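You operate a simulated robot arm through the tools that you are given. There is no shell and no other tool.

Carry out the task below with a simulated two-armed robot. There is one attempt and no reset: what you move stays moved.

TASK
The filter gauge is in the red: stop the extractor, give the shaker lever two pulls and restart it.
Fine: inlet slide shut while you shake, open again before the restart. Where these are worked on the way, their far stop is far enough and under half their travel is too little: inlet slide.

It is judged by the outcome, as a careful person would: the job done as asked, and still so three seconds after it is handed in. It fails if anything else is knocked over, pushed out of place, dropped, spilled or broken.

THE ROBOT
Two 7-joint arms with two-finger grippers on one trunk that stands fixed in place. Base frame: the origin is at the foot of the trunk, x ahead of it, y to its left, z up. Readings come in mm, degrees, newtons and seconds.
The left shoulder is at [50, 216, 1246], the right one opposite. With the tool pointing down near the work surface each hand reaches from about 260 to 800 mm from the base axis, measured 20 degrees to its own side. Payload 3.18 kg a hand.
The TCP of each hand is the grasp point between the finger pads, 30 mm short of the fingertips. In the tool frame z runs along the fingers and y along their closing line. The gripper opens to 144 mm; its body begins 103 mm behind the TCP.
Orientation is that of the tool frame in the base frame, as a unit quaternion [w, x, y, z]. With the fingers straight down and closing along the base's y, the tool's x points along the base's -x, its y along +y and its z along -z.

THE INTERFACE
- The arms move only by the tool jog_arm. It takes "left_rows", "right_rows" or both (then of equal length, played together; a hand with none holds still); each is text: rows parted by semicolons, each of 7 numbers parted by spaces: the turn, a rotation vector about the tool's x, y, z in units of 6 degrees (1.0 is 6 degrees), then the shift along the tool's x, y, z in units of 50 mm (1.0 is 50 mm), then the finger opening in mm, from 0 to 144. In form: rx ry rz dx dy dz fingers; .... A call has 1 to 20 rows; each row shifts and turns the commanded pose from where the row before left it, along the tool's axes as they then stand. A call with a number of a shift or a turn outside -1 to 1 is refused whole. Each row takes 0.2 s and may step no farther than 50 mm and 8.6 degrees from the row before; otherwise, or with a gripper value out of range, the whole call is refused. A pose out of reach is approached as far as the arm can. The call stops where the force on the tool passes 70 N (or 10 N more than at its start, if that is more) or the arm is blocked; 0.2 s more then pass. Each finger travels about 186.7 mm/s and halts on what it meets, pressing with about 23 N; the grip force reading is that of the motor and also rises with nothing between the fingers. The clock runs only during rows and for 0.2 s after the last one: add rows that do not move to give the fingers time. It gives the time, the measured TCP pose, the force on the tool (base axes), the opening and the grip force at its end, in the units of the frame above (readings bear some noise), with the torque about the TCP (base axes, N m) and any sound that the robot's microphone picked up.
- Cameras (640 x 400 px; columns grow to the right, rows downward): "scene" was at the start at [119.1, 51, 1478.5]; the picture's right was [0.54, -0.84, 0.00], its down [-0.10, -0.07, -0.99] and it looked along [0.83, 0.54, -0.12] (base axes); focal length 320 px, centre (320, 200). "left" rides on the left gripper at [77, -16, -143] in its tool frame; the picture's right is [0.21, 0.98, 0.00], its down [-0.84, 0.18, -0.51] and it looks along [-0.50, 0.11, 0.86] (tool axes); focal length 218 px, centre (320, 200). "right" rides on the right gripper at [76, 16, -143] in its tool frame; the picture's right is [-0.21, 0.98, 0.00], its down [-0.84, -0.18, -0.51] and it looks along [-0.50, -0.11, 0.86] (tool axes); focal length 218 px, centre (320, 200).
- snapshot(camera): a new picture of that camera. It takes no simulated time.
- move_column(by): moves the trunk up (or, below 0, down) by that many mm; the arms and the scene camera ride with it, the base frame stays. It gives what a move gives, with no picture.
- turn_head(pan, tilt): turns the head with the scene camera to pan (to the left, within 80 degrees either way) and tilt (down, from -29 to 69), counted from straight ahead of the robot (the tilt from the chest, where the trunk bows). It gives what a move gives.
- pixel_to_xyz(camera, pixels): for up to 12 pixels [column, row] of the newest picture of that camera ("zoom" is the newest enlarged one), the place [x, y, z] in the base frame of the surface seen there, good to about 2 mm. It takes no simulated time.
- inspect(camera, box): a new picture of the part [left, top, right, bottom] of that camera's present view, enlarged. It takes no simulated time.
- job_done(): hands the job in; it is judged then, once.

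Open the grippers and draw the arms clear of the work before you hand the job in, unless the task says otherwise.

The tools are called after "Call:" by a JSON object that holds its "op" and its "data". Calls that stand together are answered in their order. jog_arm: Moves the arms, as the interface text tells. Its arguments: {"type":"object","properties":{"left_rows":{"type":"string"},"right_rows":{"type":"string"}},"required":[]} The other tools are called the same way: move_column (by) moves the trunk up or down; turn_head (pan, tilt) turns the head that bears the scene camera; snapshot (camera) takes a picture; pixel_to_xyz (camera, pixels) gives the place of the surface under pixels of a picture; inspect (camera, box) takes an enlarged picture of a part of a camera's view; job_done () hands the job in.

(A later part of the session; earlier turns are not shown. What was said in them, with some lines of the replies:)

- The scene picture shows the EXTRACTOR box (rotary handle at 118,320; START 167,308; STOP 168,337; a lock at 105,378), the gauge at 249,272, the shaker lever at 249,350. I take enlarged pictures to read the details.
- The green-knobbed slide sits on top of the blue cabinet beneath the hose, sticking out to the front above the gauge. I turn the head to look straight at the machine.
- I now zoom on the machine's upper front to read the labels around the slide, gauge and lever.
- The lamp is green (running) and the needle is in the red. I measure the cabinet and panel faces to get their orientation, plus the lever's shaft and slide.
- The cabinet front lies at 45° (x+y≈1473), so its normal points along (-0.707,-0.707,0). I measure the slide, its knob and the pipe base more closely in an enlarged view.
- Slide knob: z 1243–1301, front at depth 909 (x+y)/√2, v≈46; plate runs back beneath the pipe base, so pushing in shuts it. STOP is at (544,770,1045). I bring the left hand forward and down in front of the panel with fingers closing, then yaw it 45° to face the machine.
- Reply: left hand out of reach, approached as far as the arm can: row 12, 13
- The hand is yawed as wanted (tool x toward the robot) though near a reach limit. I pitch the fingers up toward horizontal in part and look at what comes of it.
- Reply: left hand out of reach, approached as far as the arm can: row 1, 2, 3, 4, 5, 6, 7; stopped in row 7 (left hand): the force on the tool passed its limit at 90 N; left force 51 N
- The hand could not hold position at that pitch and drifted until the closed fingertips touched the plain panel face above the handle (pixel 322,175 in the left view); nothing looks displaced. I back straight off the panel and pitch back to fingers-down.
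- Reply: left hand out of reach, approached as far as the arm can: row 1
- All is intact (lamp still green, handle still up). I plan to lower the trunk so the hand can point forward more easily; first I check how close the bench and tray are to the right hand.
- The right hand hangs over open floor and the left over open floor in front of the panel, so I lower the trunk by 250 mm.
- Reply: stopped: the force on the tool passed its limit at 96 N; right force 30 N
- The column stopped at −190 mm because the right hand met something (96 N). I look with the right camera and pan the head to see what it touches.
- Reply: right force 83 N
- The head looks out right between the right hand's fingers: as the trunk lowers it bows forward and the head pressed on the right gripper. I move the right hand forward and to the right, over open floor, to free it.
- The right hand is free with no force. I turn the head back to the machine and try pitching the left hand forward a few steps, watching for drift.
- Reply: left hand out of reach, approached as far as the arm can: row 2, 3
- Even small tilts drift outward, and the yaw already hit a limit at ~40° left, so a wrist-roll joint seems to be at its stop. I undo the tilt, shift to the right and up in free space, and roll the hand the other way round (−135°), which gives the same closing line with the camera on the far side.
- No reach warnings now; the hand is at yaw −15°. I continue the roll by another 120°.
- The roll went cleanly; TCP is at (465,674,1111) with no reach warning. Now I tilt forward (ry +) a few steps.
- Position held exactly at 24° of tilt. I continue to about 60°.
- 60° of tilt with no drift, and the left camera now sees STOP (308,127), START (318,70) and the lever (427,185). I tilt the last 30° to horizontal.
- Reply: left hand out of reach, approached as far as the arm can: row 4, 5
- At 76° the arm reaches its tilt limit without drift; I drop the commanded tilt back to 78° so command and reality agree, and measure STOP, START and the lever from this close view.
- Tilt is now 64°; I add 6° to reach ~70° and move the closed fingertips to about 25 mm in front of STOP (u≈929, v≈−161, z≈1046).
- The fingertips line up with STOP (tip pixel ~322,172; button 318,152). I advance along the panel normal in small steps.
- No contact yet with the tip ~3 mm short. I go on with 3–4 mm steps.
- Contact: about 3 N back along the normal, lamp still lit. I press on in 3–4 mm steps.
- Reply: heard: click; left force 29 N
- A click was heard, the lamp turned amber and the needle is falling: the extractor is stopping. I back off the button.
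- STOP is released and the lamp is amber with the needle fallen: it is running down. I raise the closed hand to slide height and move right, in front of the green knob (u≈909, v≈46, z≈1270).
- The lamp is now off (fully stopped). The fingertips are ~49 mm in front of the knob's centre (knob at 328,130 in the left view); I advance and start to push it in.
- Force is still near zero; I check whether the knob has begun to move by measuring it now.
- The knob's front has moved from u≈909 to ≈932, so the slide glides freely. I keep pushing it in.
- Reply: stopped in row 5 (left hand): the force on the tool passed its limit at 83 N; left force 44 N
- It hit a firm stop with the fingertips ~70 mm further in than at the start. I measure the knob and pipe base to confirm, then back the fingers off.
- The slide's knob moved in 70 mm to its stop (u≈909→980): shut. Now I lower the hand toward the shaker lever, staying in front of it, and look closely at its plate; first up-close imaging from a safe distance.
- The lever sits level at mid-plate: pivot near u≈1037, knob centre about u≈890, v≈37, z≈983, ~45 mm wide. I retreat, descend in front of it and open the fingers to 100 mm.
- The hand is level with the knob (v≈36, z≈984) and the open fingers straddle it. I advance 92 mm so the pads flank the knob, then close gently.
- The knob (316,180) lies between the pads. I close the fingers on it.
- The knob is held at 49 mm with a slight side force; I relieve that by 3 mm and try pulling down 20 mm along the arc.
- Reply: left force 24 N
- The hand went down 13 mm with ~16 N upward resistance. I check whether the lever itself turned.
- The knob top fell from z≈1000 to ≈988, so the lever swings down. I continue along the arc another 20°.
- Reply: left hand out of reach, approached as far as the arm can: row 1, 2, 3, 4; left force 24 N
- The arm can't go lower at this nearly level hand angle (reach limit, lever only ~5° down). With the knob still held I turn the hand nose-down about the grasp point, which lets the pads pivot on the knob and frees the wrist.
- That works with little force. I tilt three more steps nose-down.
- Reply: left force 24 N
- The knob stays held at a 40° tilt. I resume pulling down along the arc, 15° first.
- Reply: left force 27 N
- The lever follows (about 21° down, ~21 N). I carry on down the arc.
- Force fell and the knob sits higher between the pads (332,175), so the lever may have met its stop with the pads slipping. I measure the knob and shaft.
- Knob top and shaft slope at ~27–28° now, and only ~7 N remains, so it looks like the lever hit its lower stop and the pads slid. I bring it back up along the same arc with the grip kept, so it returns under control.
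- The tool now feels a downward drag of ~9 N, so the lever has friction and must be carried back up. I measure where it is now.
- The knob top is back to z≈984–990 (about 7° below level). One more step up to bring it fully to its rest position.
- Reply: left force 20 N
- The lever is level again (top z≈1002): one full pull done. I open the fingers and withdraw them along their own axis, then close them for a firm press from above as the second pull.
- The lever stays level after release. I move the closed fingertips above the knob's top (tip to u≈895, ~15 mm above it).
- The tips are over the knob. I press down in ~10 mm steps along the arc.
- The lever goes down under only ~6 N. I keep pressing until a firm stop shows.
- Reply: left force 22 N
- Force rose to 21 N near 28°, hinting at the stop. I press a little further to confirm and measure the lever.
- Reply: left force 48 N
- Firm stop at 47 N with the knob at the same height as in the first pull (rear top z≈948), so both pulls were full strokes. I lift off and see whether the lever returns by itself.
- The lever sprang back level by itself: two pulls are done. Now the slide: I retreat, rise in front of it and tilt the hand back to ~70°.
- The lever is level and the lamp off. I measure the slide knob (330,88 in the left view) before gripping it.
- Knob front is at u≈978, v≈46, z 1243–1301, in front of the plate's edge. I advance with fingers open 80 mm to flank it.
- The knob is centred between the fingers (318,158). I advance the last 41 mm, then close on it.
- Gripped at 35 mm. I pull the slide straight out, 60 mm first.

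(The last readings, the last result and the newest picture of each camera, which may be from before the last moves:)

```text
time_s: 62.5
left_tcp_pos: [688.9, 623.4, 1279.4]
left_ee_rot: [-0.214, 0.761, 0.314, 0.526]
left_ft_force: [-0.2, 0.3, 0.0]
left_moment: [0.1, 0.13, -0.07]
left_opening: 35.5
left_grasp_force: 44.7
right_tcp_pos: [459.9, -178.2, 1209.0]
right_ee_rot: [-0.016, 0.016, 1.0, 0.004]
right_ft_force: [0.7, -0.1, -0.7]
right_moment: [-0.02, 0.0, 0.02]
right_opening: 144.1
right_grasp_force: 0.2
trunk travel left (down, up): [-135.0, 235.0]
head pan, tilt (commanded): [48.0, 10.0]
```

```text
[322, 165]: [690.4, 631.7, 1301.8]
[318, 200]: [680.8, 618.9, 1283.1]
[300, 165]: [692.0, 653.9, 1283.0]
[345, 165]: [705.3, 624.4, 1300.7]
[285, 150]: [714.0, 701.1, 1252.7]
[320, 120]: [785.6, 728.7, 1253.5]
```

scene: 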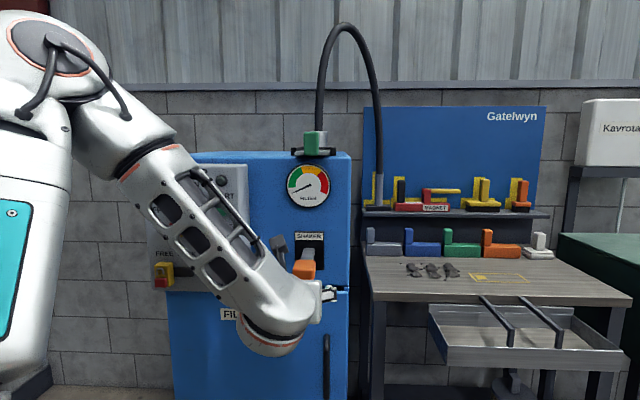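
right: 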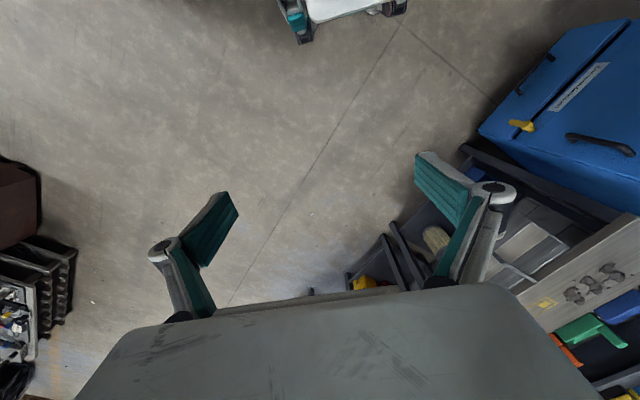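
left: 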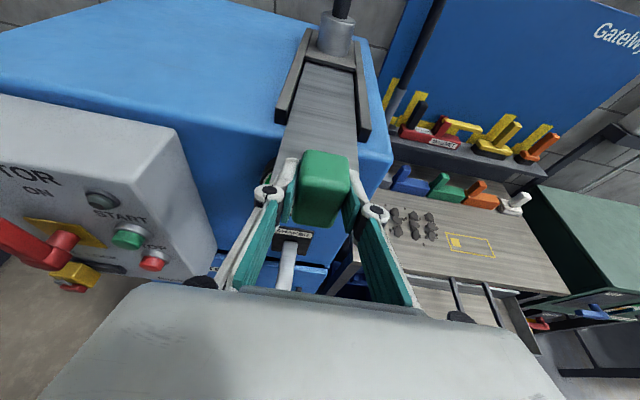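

The slide has followed 60 mm (knob front now u≈919; it began at ≈909). I pull the last ~12 mm to its outer stop.

Call:
{"op": "jog_arm", "data": {"left_rows": "0 0 0 -0.035 0 -0.094 20; 0 0 0 -0.035 0 -0.094 20; 0 0 0 -0.021 0 -0.056 20; 0 0 0 0 0 0 20"}}

Call:
{"op": "snapshot", "data": {"camera": "left"}}

Call:
{"op": "pixel_to_xyz", "data": {"camera": "left", "pixels": [[322, 165], [318, 200], [300, 165], [345, 165], [285, 150]]}}

```text
time_s: 63.5
left_tcp_pos: [679.6, 617.5, 1278.3]
left_ee_rot: [-0.216, 0.76, 0.315, 0.526]
left_ft_force: [22.8, 15.5, 9.7]
left_moment: [0.53, -0.83, -0.16]
left_opening: 35.6
left_grasp_force: 44.5
right_tcp_pos: [460.9, -177.8, 1208.6]
right_ee_rot: [-0.018, 0.017, 1.0, 0.003]
right_ft_force: [-0.5, 0.9, -0.2]
right_moment: [-0.01, -0.03, -0.05]
right_opening: 144.1
right_grasp_force: 0.0
trunk travel left (down, up): [-135.0, 235.0]
head pan, tilt (commanded): [48.0, 10.0]
```

```text
taken
```

left: 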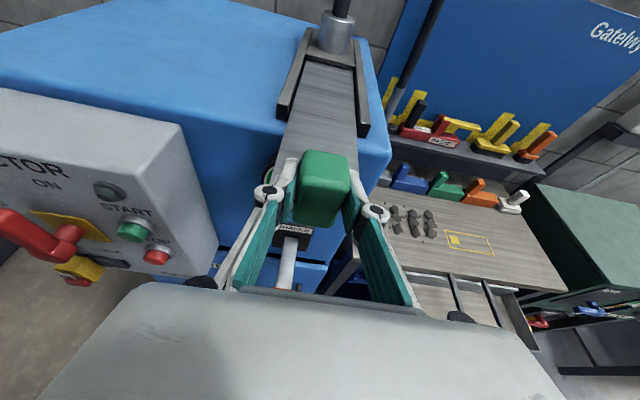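

```text
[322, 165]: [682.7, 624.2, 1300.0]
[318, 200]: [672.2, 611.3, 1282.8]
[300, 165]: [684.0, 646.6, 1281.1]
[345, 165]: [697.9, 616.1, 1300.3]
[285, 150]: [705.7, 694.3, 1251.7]
```

The knob front is back at u≈908 with the outer stop felt at ~27 N: the slide is fully open. I ease the pull, open the fingers and back away.

Call:
{"op": "jog_arm", "data": {"left_rows": "0 0 0 0.03 0 0.08 20; 0 0 0 0 0 0 50; 0 0 0 0 0 0 80; 0 0 0 0 0 0 80; 0 0 0 -0.21 0 -0.56 80; 0 0 0 -0.3 0 -0.8 80; 0 0 0 -0.3 0 -0.8 80; 0 0 0 0 0 0 80"}}

Call:
{"op": "snapshot", "data": {"camera": "left"}}

Call:
{"op": "pixel_to_xyz", "data": {"camera": "left", "pixels": [[328, 120], [310, 95]]}}

```text
time_s: 65.3
left_tcp_pos: [600.2, 535.6, 1280.5]
left_ee_rot: [-0.215, 0.76, 0.315, 0.526]
left_ft_force: [0.7, 1.0, -0.6]
left_moment: [0.04, -0.04, 0.02]
left_opening: 80.3
left_grasp_force: 0.1
right_tcp_pos: [459.7, -179.5, 1208.5]
right_ee_rot: [-0.016, 0.017, 1.0, 0.005]
right_ft_force: [0.4, 0.0, -0.6]
right_moment: [-0.02, 0.02, 0.0]
right_opening: 143.9
right_grasp_force: 0.1
trunk travel left (down, up): [-135.0, 235.0]
head pan, tilt (commanded): [48.0, 10.0]
```

```text
taken
```

left: 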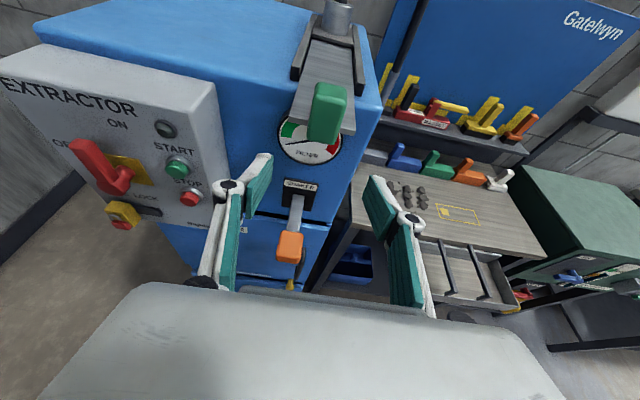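

```text
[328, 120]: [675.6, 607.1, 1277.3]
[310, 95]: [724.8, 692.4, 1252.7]
```

The slide stays open (knob front u≈907). I close the fingers, move left and down in front of START (u≈930, v≈−164, z≈1119), and approach.

Call:
{"op": "jog_arm", "data": {"left_rows": "0 0 0 0 -0.836 0 30; 0 0 0 0 -0.836 0 0; 0 0 0 0 -0.836 0 0; 0 0 0 0 -0.836 0 0; 0 0 0 0 -0.836 0 0; 0 0 0 -0.702 0 0.264 0; 0 0 0 -0.702 0 0.264 0; 0 0 0 -0.702 0 0.264 0; 0 0 0 -0.702 0 0.264 0; 0 0 0 0.229 0 0.608 0; 0 0 0 0.229 0 0.608 0; 0 0 0 0 0 0 0"}}

Call:
{"op": "snapshot", "data": {"camera": "left"}}

Call:
{"op": "pixel_to_xyz", "data": {"camera": "left", "pixels": [[318, 150], [320, 172]]}}

Call:
{"op": "inspect", "data": {"camera": "scene", "box": [130, 120, 370, 300]}}

```text
time_s: 67.9
left_tcp_pos: [499.4, 731.1, 1128.1]
left_ee_rot: [-0.215, 0.759, 0.315, 0.527]
left_ft_force: [-0.8, 0.0, 0.2]
left_moment: [-0.03, 0.0, 0.01]
left_opening: 0.0
left_grasp_force: 23.1
right_tcp_pos: [458.7, -179.0, 1209.7]
right_ee_rot: [-0.015, 0.017, 1.0, 0.004]
right_ft_force: [-0.7, -0.9, -0.4]
right_moment: [-0.04, -0.01, 0.01]
right_opening: 144.0
right_grasp_force: 0.1
trunk travel left (down, up): [-135.0, 235.0]
head pan, tilt (commanded): [48.0, 10.0]
```

```text
taken
```

left: 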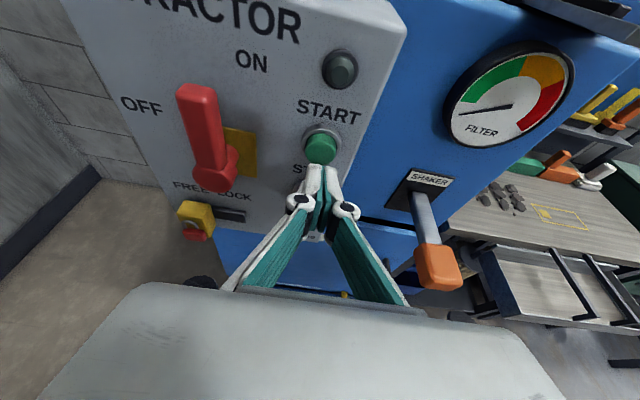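

```text
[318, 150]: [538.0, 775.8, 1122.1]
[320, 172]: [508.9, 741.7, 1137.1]
```

```text
2.22 times, centred on (250, 210) of scene
```

zoom: 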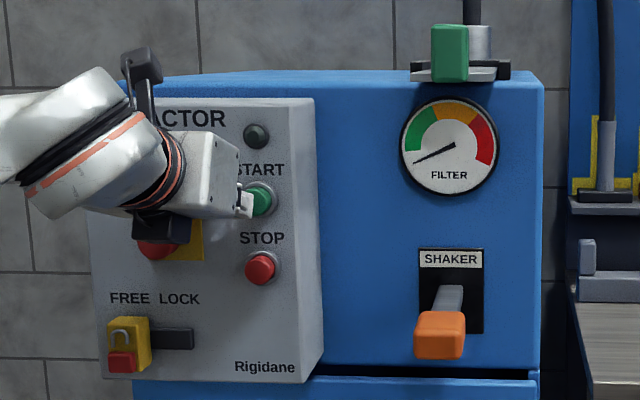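

The tips line up with START (320,150). I advance along the normal in small steps.

Call:
{"op": "jog_arm", "data": {"left_rows": "0 0 0 0.035 0 0.094 0; 0 0 0 0.035 0 0.094 0; 0 0 0 0.035 0 0.094 0; 0 0 0 0.035 0 0.094 0; 0 0 0 0.035 0 0.094 0; 0 0 0 0.035 0 0.094 0; 0 0 0 0.028 0 0.075 0; 0 0 0 0 0 0 0"}}

Call:
{"op": "inspect", "data": {"camera": "scene", "box": [130, 120, 370, 300]}}

```text
time_s: 69.7
left_tcp_pos: [524.4, 753.1, 1129.6]
left_ee_rot: [-0.215, 0.759, 0.314, 0.528]
left_ft_force: [-2.5, -1.6, -0.1]
left_moment: [-0.04, 0.01, 0.0]
left_opening: 0.0
left_grasp_force: 23.4
right_tcp_pos: [459.1, -179.8, 1209.5]
right_ee_rot: [-0.017, 0.016, 1.0, 0.004]
right_ft_force: [-0.5, -0.1, 0.5]
right_moment: [-0.02, -0.02, 0.0]
right_opening: 143.8
right_grasp_force: 0.0
trunk travel left (down, up): [-135.0, 235.0]
head pan, tilt (commanded): [48.0, 10.0]
```

```text
2.22 times, centred on (250, 210) of scene
```

zoom: 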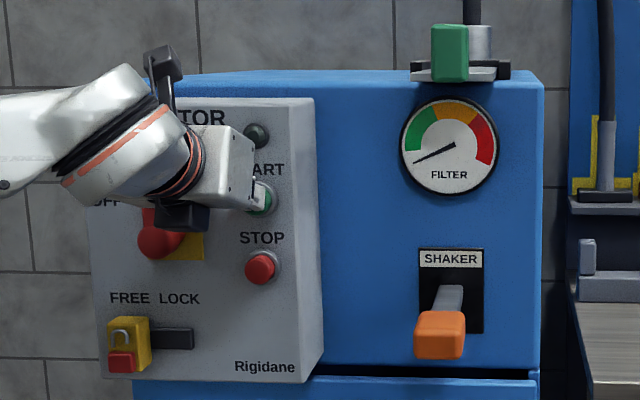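

Contact at ~3 N on START. I press the last few millimetres.

Call:
{"op": "jog_arm", "data": {"left_rows": "0 0 0 0.028 0 0.075 0; 0 0 0 0.028 0 0.075 0; 0 0 0 0 0 0 0"}}

Call:
{"op": "inspect", "data": {"camera": "scene", "box": [130, 120, 370, 300]}}

```text
time_s: 70.5
left_tcp_pos: [528.2, 758.2, 1129.4]
left_ee_rot: [-0.215, 0.759, 0.315, 0.527]
left_ft_force: [-13.4, -10.7, 0.1]
left_moment: [-0.02, -0.01, 0.1]
left_opening: 6.0
left_grasp_force: 30.7
right_tcp_pos: [456.9, -178.9, 1209.2]
right_ee_rot: [-0.016, 0.017, 1.0, 0.006]
right_ft_force: [0.6, 0.1, 0.7]
right_moment: [-0.03, 0.0, -0.03]
right_opening: 144.3
right_grasp_force: 0.0
trunk travel left (down, up): [-135.0, 235.0]
head pan, tilt (commanded): [48.0, 10.0]
heard: click
```

```text
2.22 times, centred on (250, 210) of scene
```

zoom: 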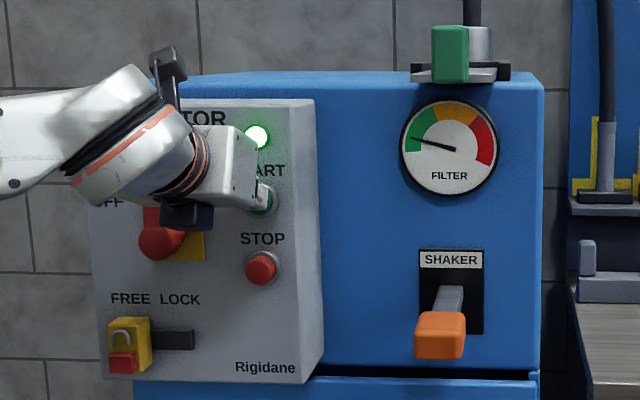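

A click, the lamp is green and the needle rises. I back off straight from the button and watch where the gauge settles.

Call:
{"op": "jog_arm", "data": {"left_rows": "0 0 0 -0.12 0 -0.33 0; 0 0 0 -0.17 0 -0.47 0; 0 0 0 -0.27 0 -0.75 0; 0 0 0 -0.27 0 -0.75 0; 0 0 0 0 0 0 60; 0 0 0 0 0 0 100; 0 0 0 0 0 0 100"}}

Call:
{"op": "inspect", "data": {"camera": "scene", "box": [130, 120, 370, 300]}}

Call:
{"op": "snapshot", "data": {"camera": "left"}}

```text
time_s: 72.1
left_tcp_pos: [441.9, 675.5, 1131.5]
left_ee_rot: [-0.215, 0.76, 0.314, 0.526]
left_ft_force: [0.1, -0.3, 0.4]
left_moment: [0.01, 0.0, 0.01]
left_opening: 99.9
left_grasp_force: 0.2
right_tcp_pos: [459.3, -177.3, 1209.1]
right_ee_rot: [-0.016, 0.017, 1.0, 0.005]
right_ft_force: [0.6, 1.1, -0.6]
right_moment: [0.01, -0.02, -0.03]
right_opening: 144.0
right_grasp_force: 0.1
trunk travel left (down, up): [-135.0, 235.0]
head pan, tilt (commanded): [48.0, 10.0]
```

```text
2.22 times, centred on (250, 210) of scene
```

zoom: 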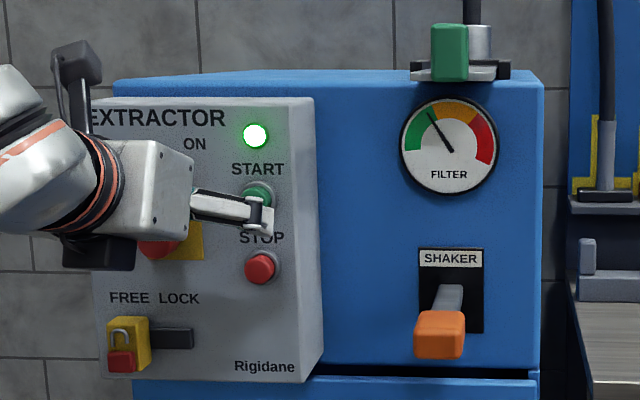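

```text
taken
```

left: 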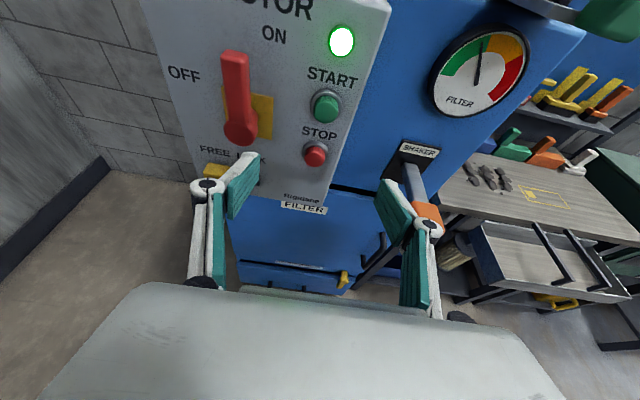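

The extractor runs; the needle is at the green/amber edge, perhaps still moving. I draw the hand back further, give it time and look again.

Call:
{"op": "jog_arm", "data": {"left_rows": "0 0 0 -0.2 0 -0.55 100; 0 0 0 -0.2 0 -0.55 100; 0 0 0 0 0 0 100; 0 0 0 0 0 0 100; 0 0 0 0 0 0 100; 0 0 0 0 0 0 100; 0 0 0 0 0 0 100; 0 0 0 0 0 0 100; 0 0 0 0 0 0 100; 0 0 0 0 0 0 100"}}

Call:
{"op": "inspect", "data": {"camera": "scene", "box": [130, 120, 370, 300]}}

```text
time_s: 74.3
left_tcp_pos: [404.5, 638.2, 1135.1]
left_ee_rot: [-0.214, 0.761, 0.314, 0.526]
left_ft_force: [0.9, 0.4, 0.5]
left_moment: [0.07, 0.01, -0.01]
left_opening: 99.7
left_grasp_force: 0.1
left hand out of reach, approached as far as the arm can: row 2
right_tcp_pos: [459.0, -178.9, 1209.9]
right_ee_rot: [-0.017, 0.016, 1.0, 0.004]
right_ft_force: [-0.2, 0.4, -0.4]
right_moment: [0.0, 0.0, 0.02]
right_opening: 143.8
right_grasp_force: 0.2
trunk travel left (down, up): [-135.0, 235.0]
head pan, tilt (commanded): [48.0, 10.0]
```

```text
2.22 times, centred on (250, 210) of scene
```

zoom: 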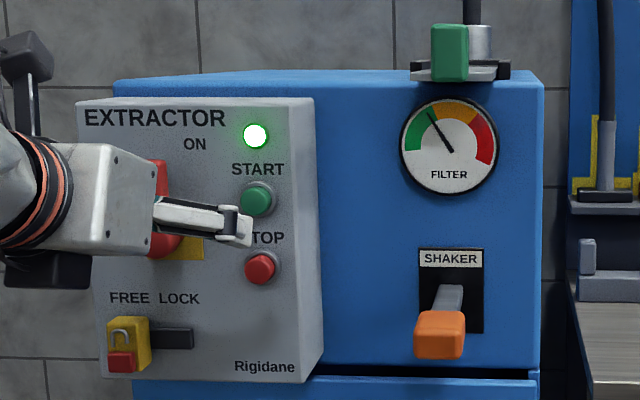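

The needle seems to have settled; I zoom on the gauge and check the slide, lever and rest of the scene once more.

Call:
{"op": "inspect", "data": {"camera": "scene", "box": [280, 155, 335, 215]}}

Call:
{"op": "snapshot", "data": {"camera": "scene"}}

Call:
{"op": "snapshot", "data": {"camera": "left"}}

```text
6.67 times, centred on (308, 185) of scene
```

zoom: 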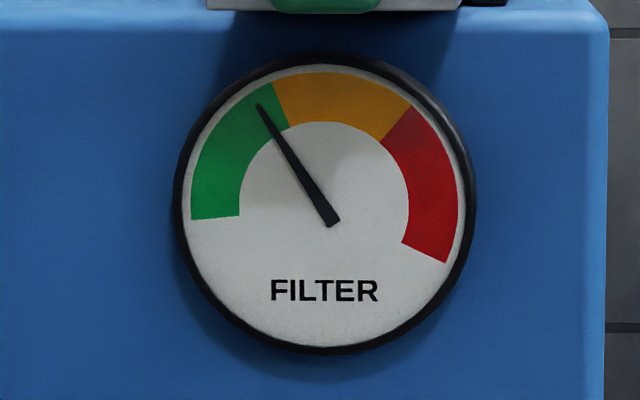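

```text
taken
```

scene: 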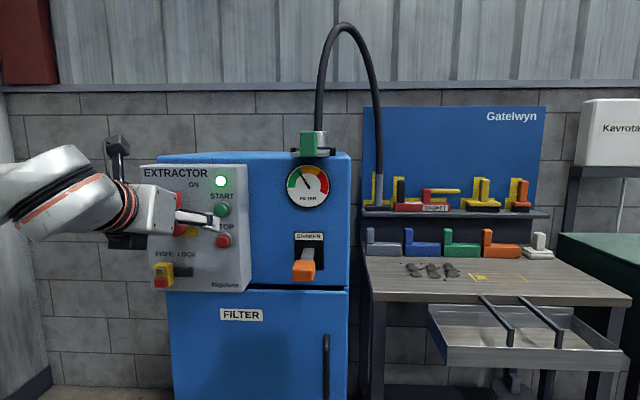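

```text
taken
```

left: 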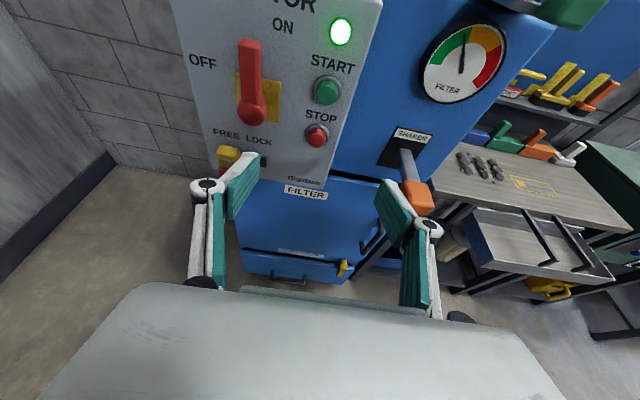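

The needle rests in the green, the lamp is green, the slide is fully out (open), the lever is level, and nothing else has moved; both grippers are open and clear of the work. I hand the job in.

Call:
{"op": "job_done", "data": {}}

```text
The job is handed in.
```

The filter is shaken and the extractor is running again. The lamp is green and the gauge needle, which was in the red, has settled at the top of the green, just short of amber.

1. **Stop:** I pressed STOP and waited until the lamp went out before touching anything else.
2. **Slide shut:** I pushed the inlet slide in about 70 mm to its inner stop.
3. **Two pulls:** I took the shaker lever down to its lower stop twice, about 28° each time. It is back level.
4. **Slide open, restart:** I pulled the slide back out to its outer stop, then pressed START.

**Contacts along the way:**
- While I was turning the left hand to face the machine, its closed fingertips touched the plain front of the control panel at about 90 N. I could see no damage, and the switch handle did not move.
- While the trunk was being lowered, the robot's head pressed against its own right gripper at about 96 N. I moved that hand aside.

Nothing else was moved. Both grippers are open and clear of the machine.
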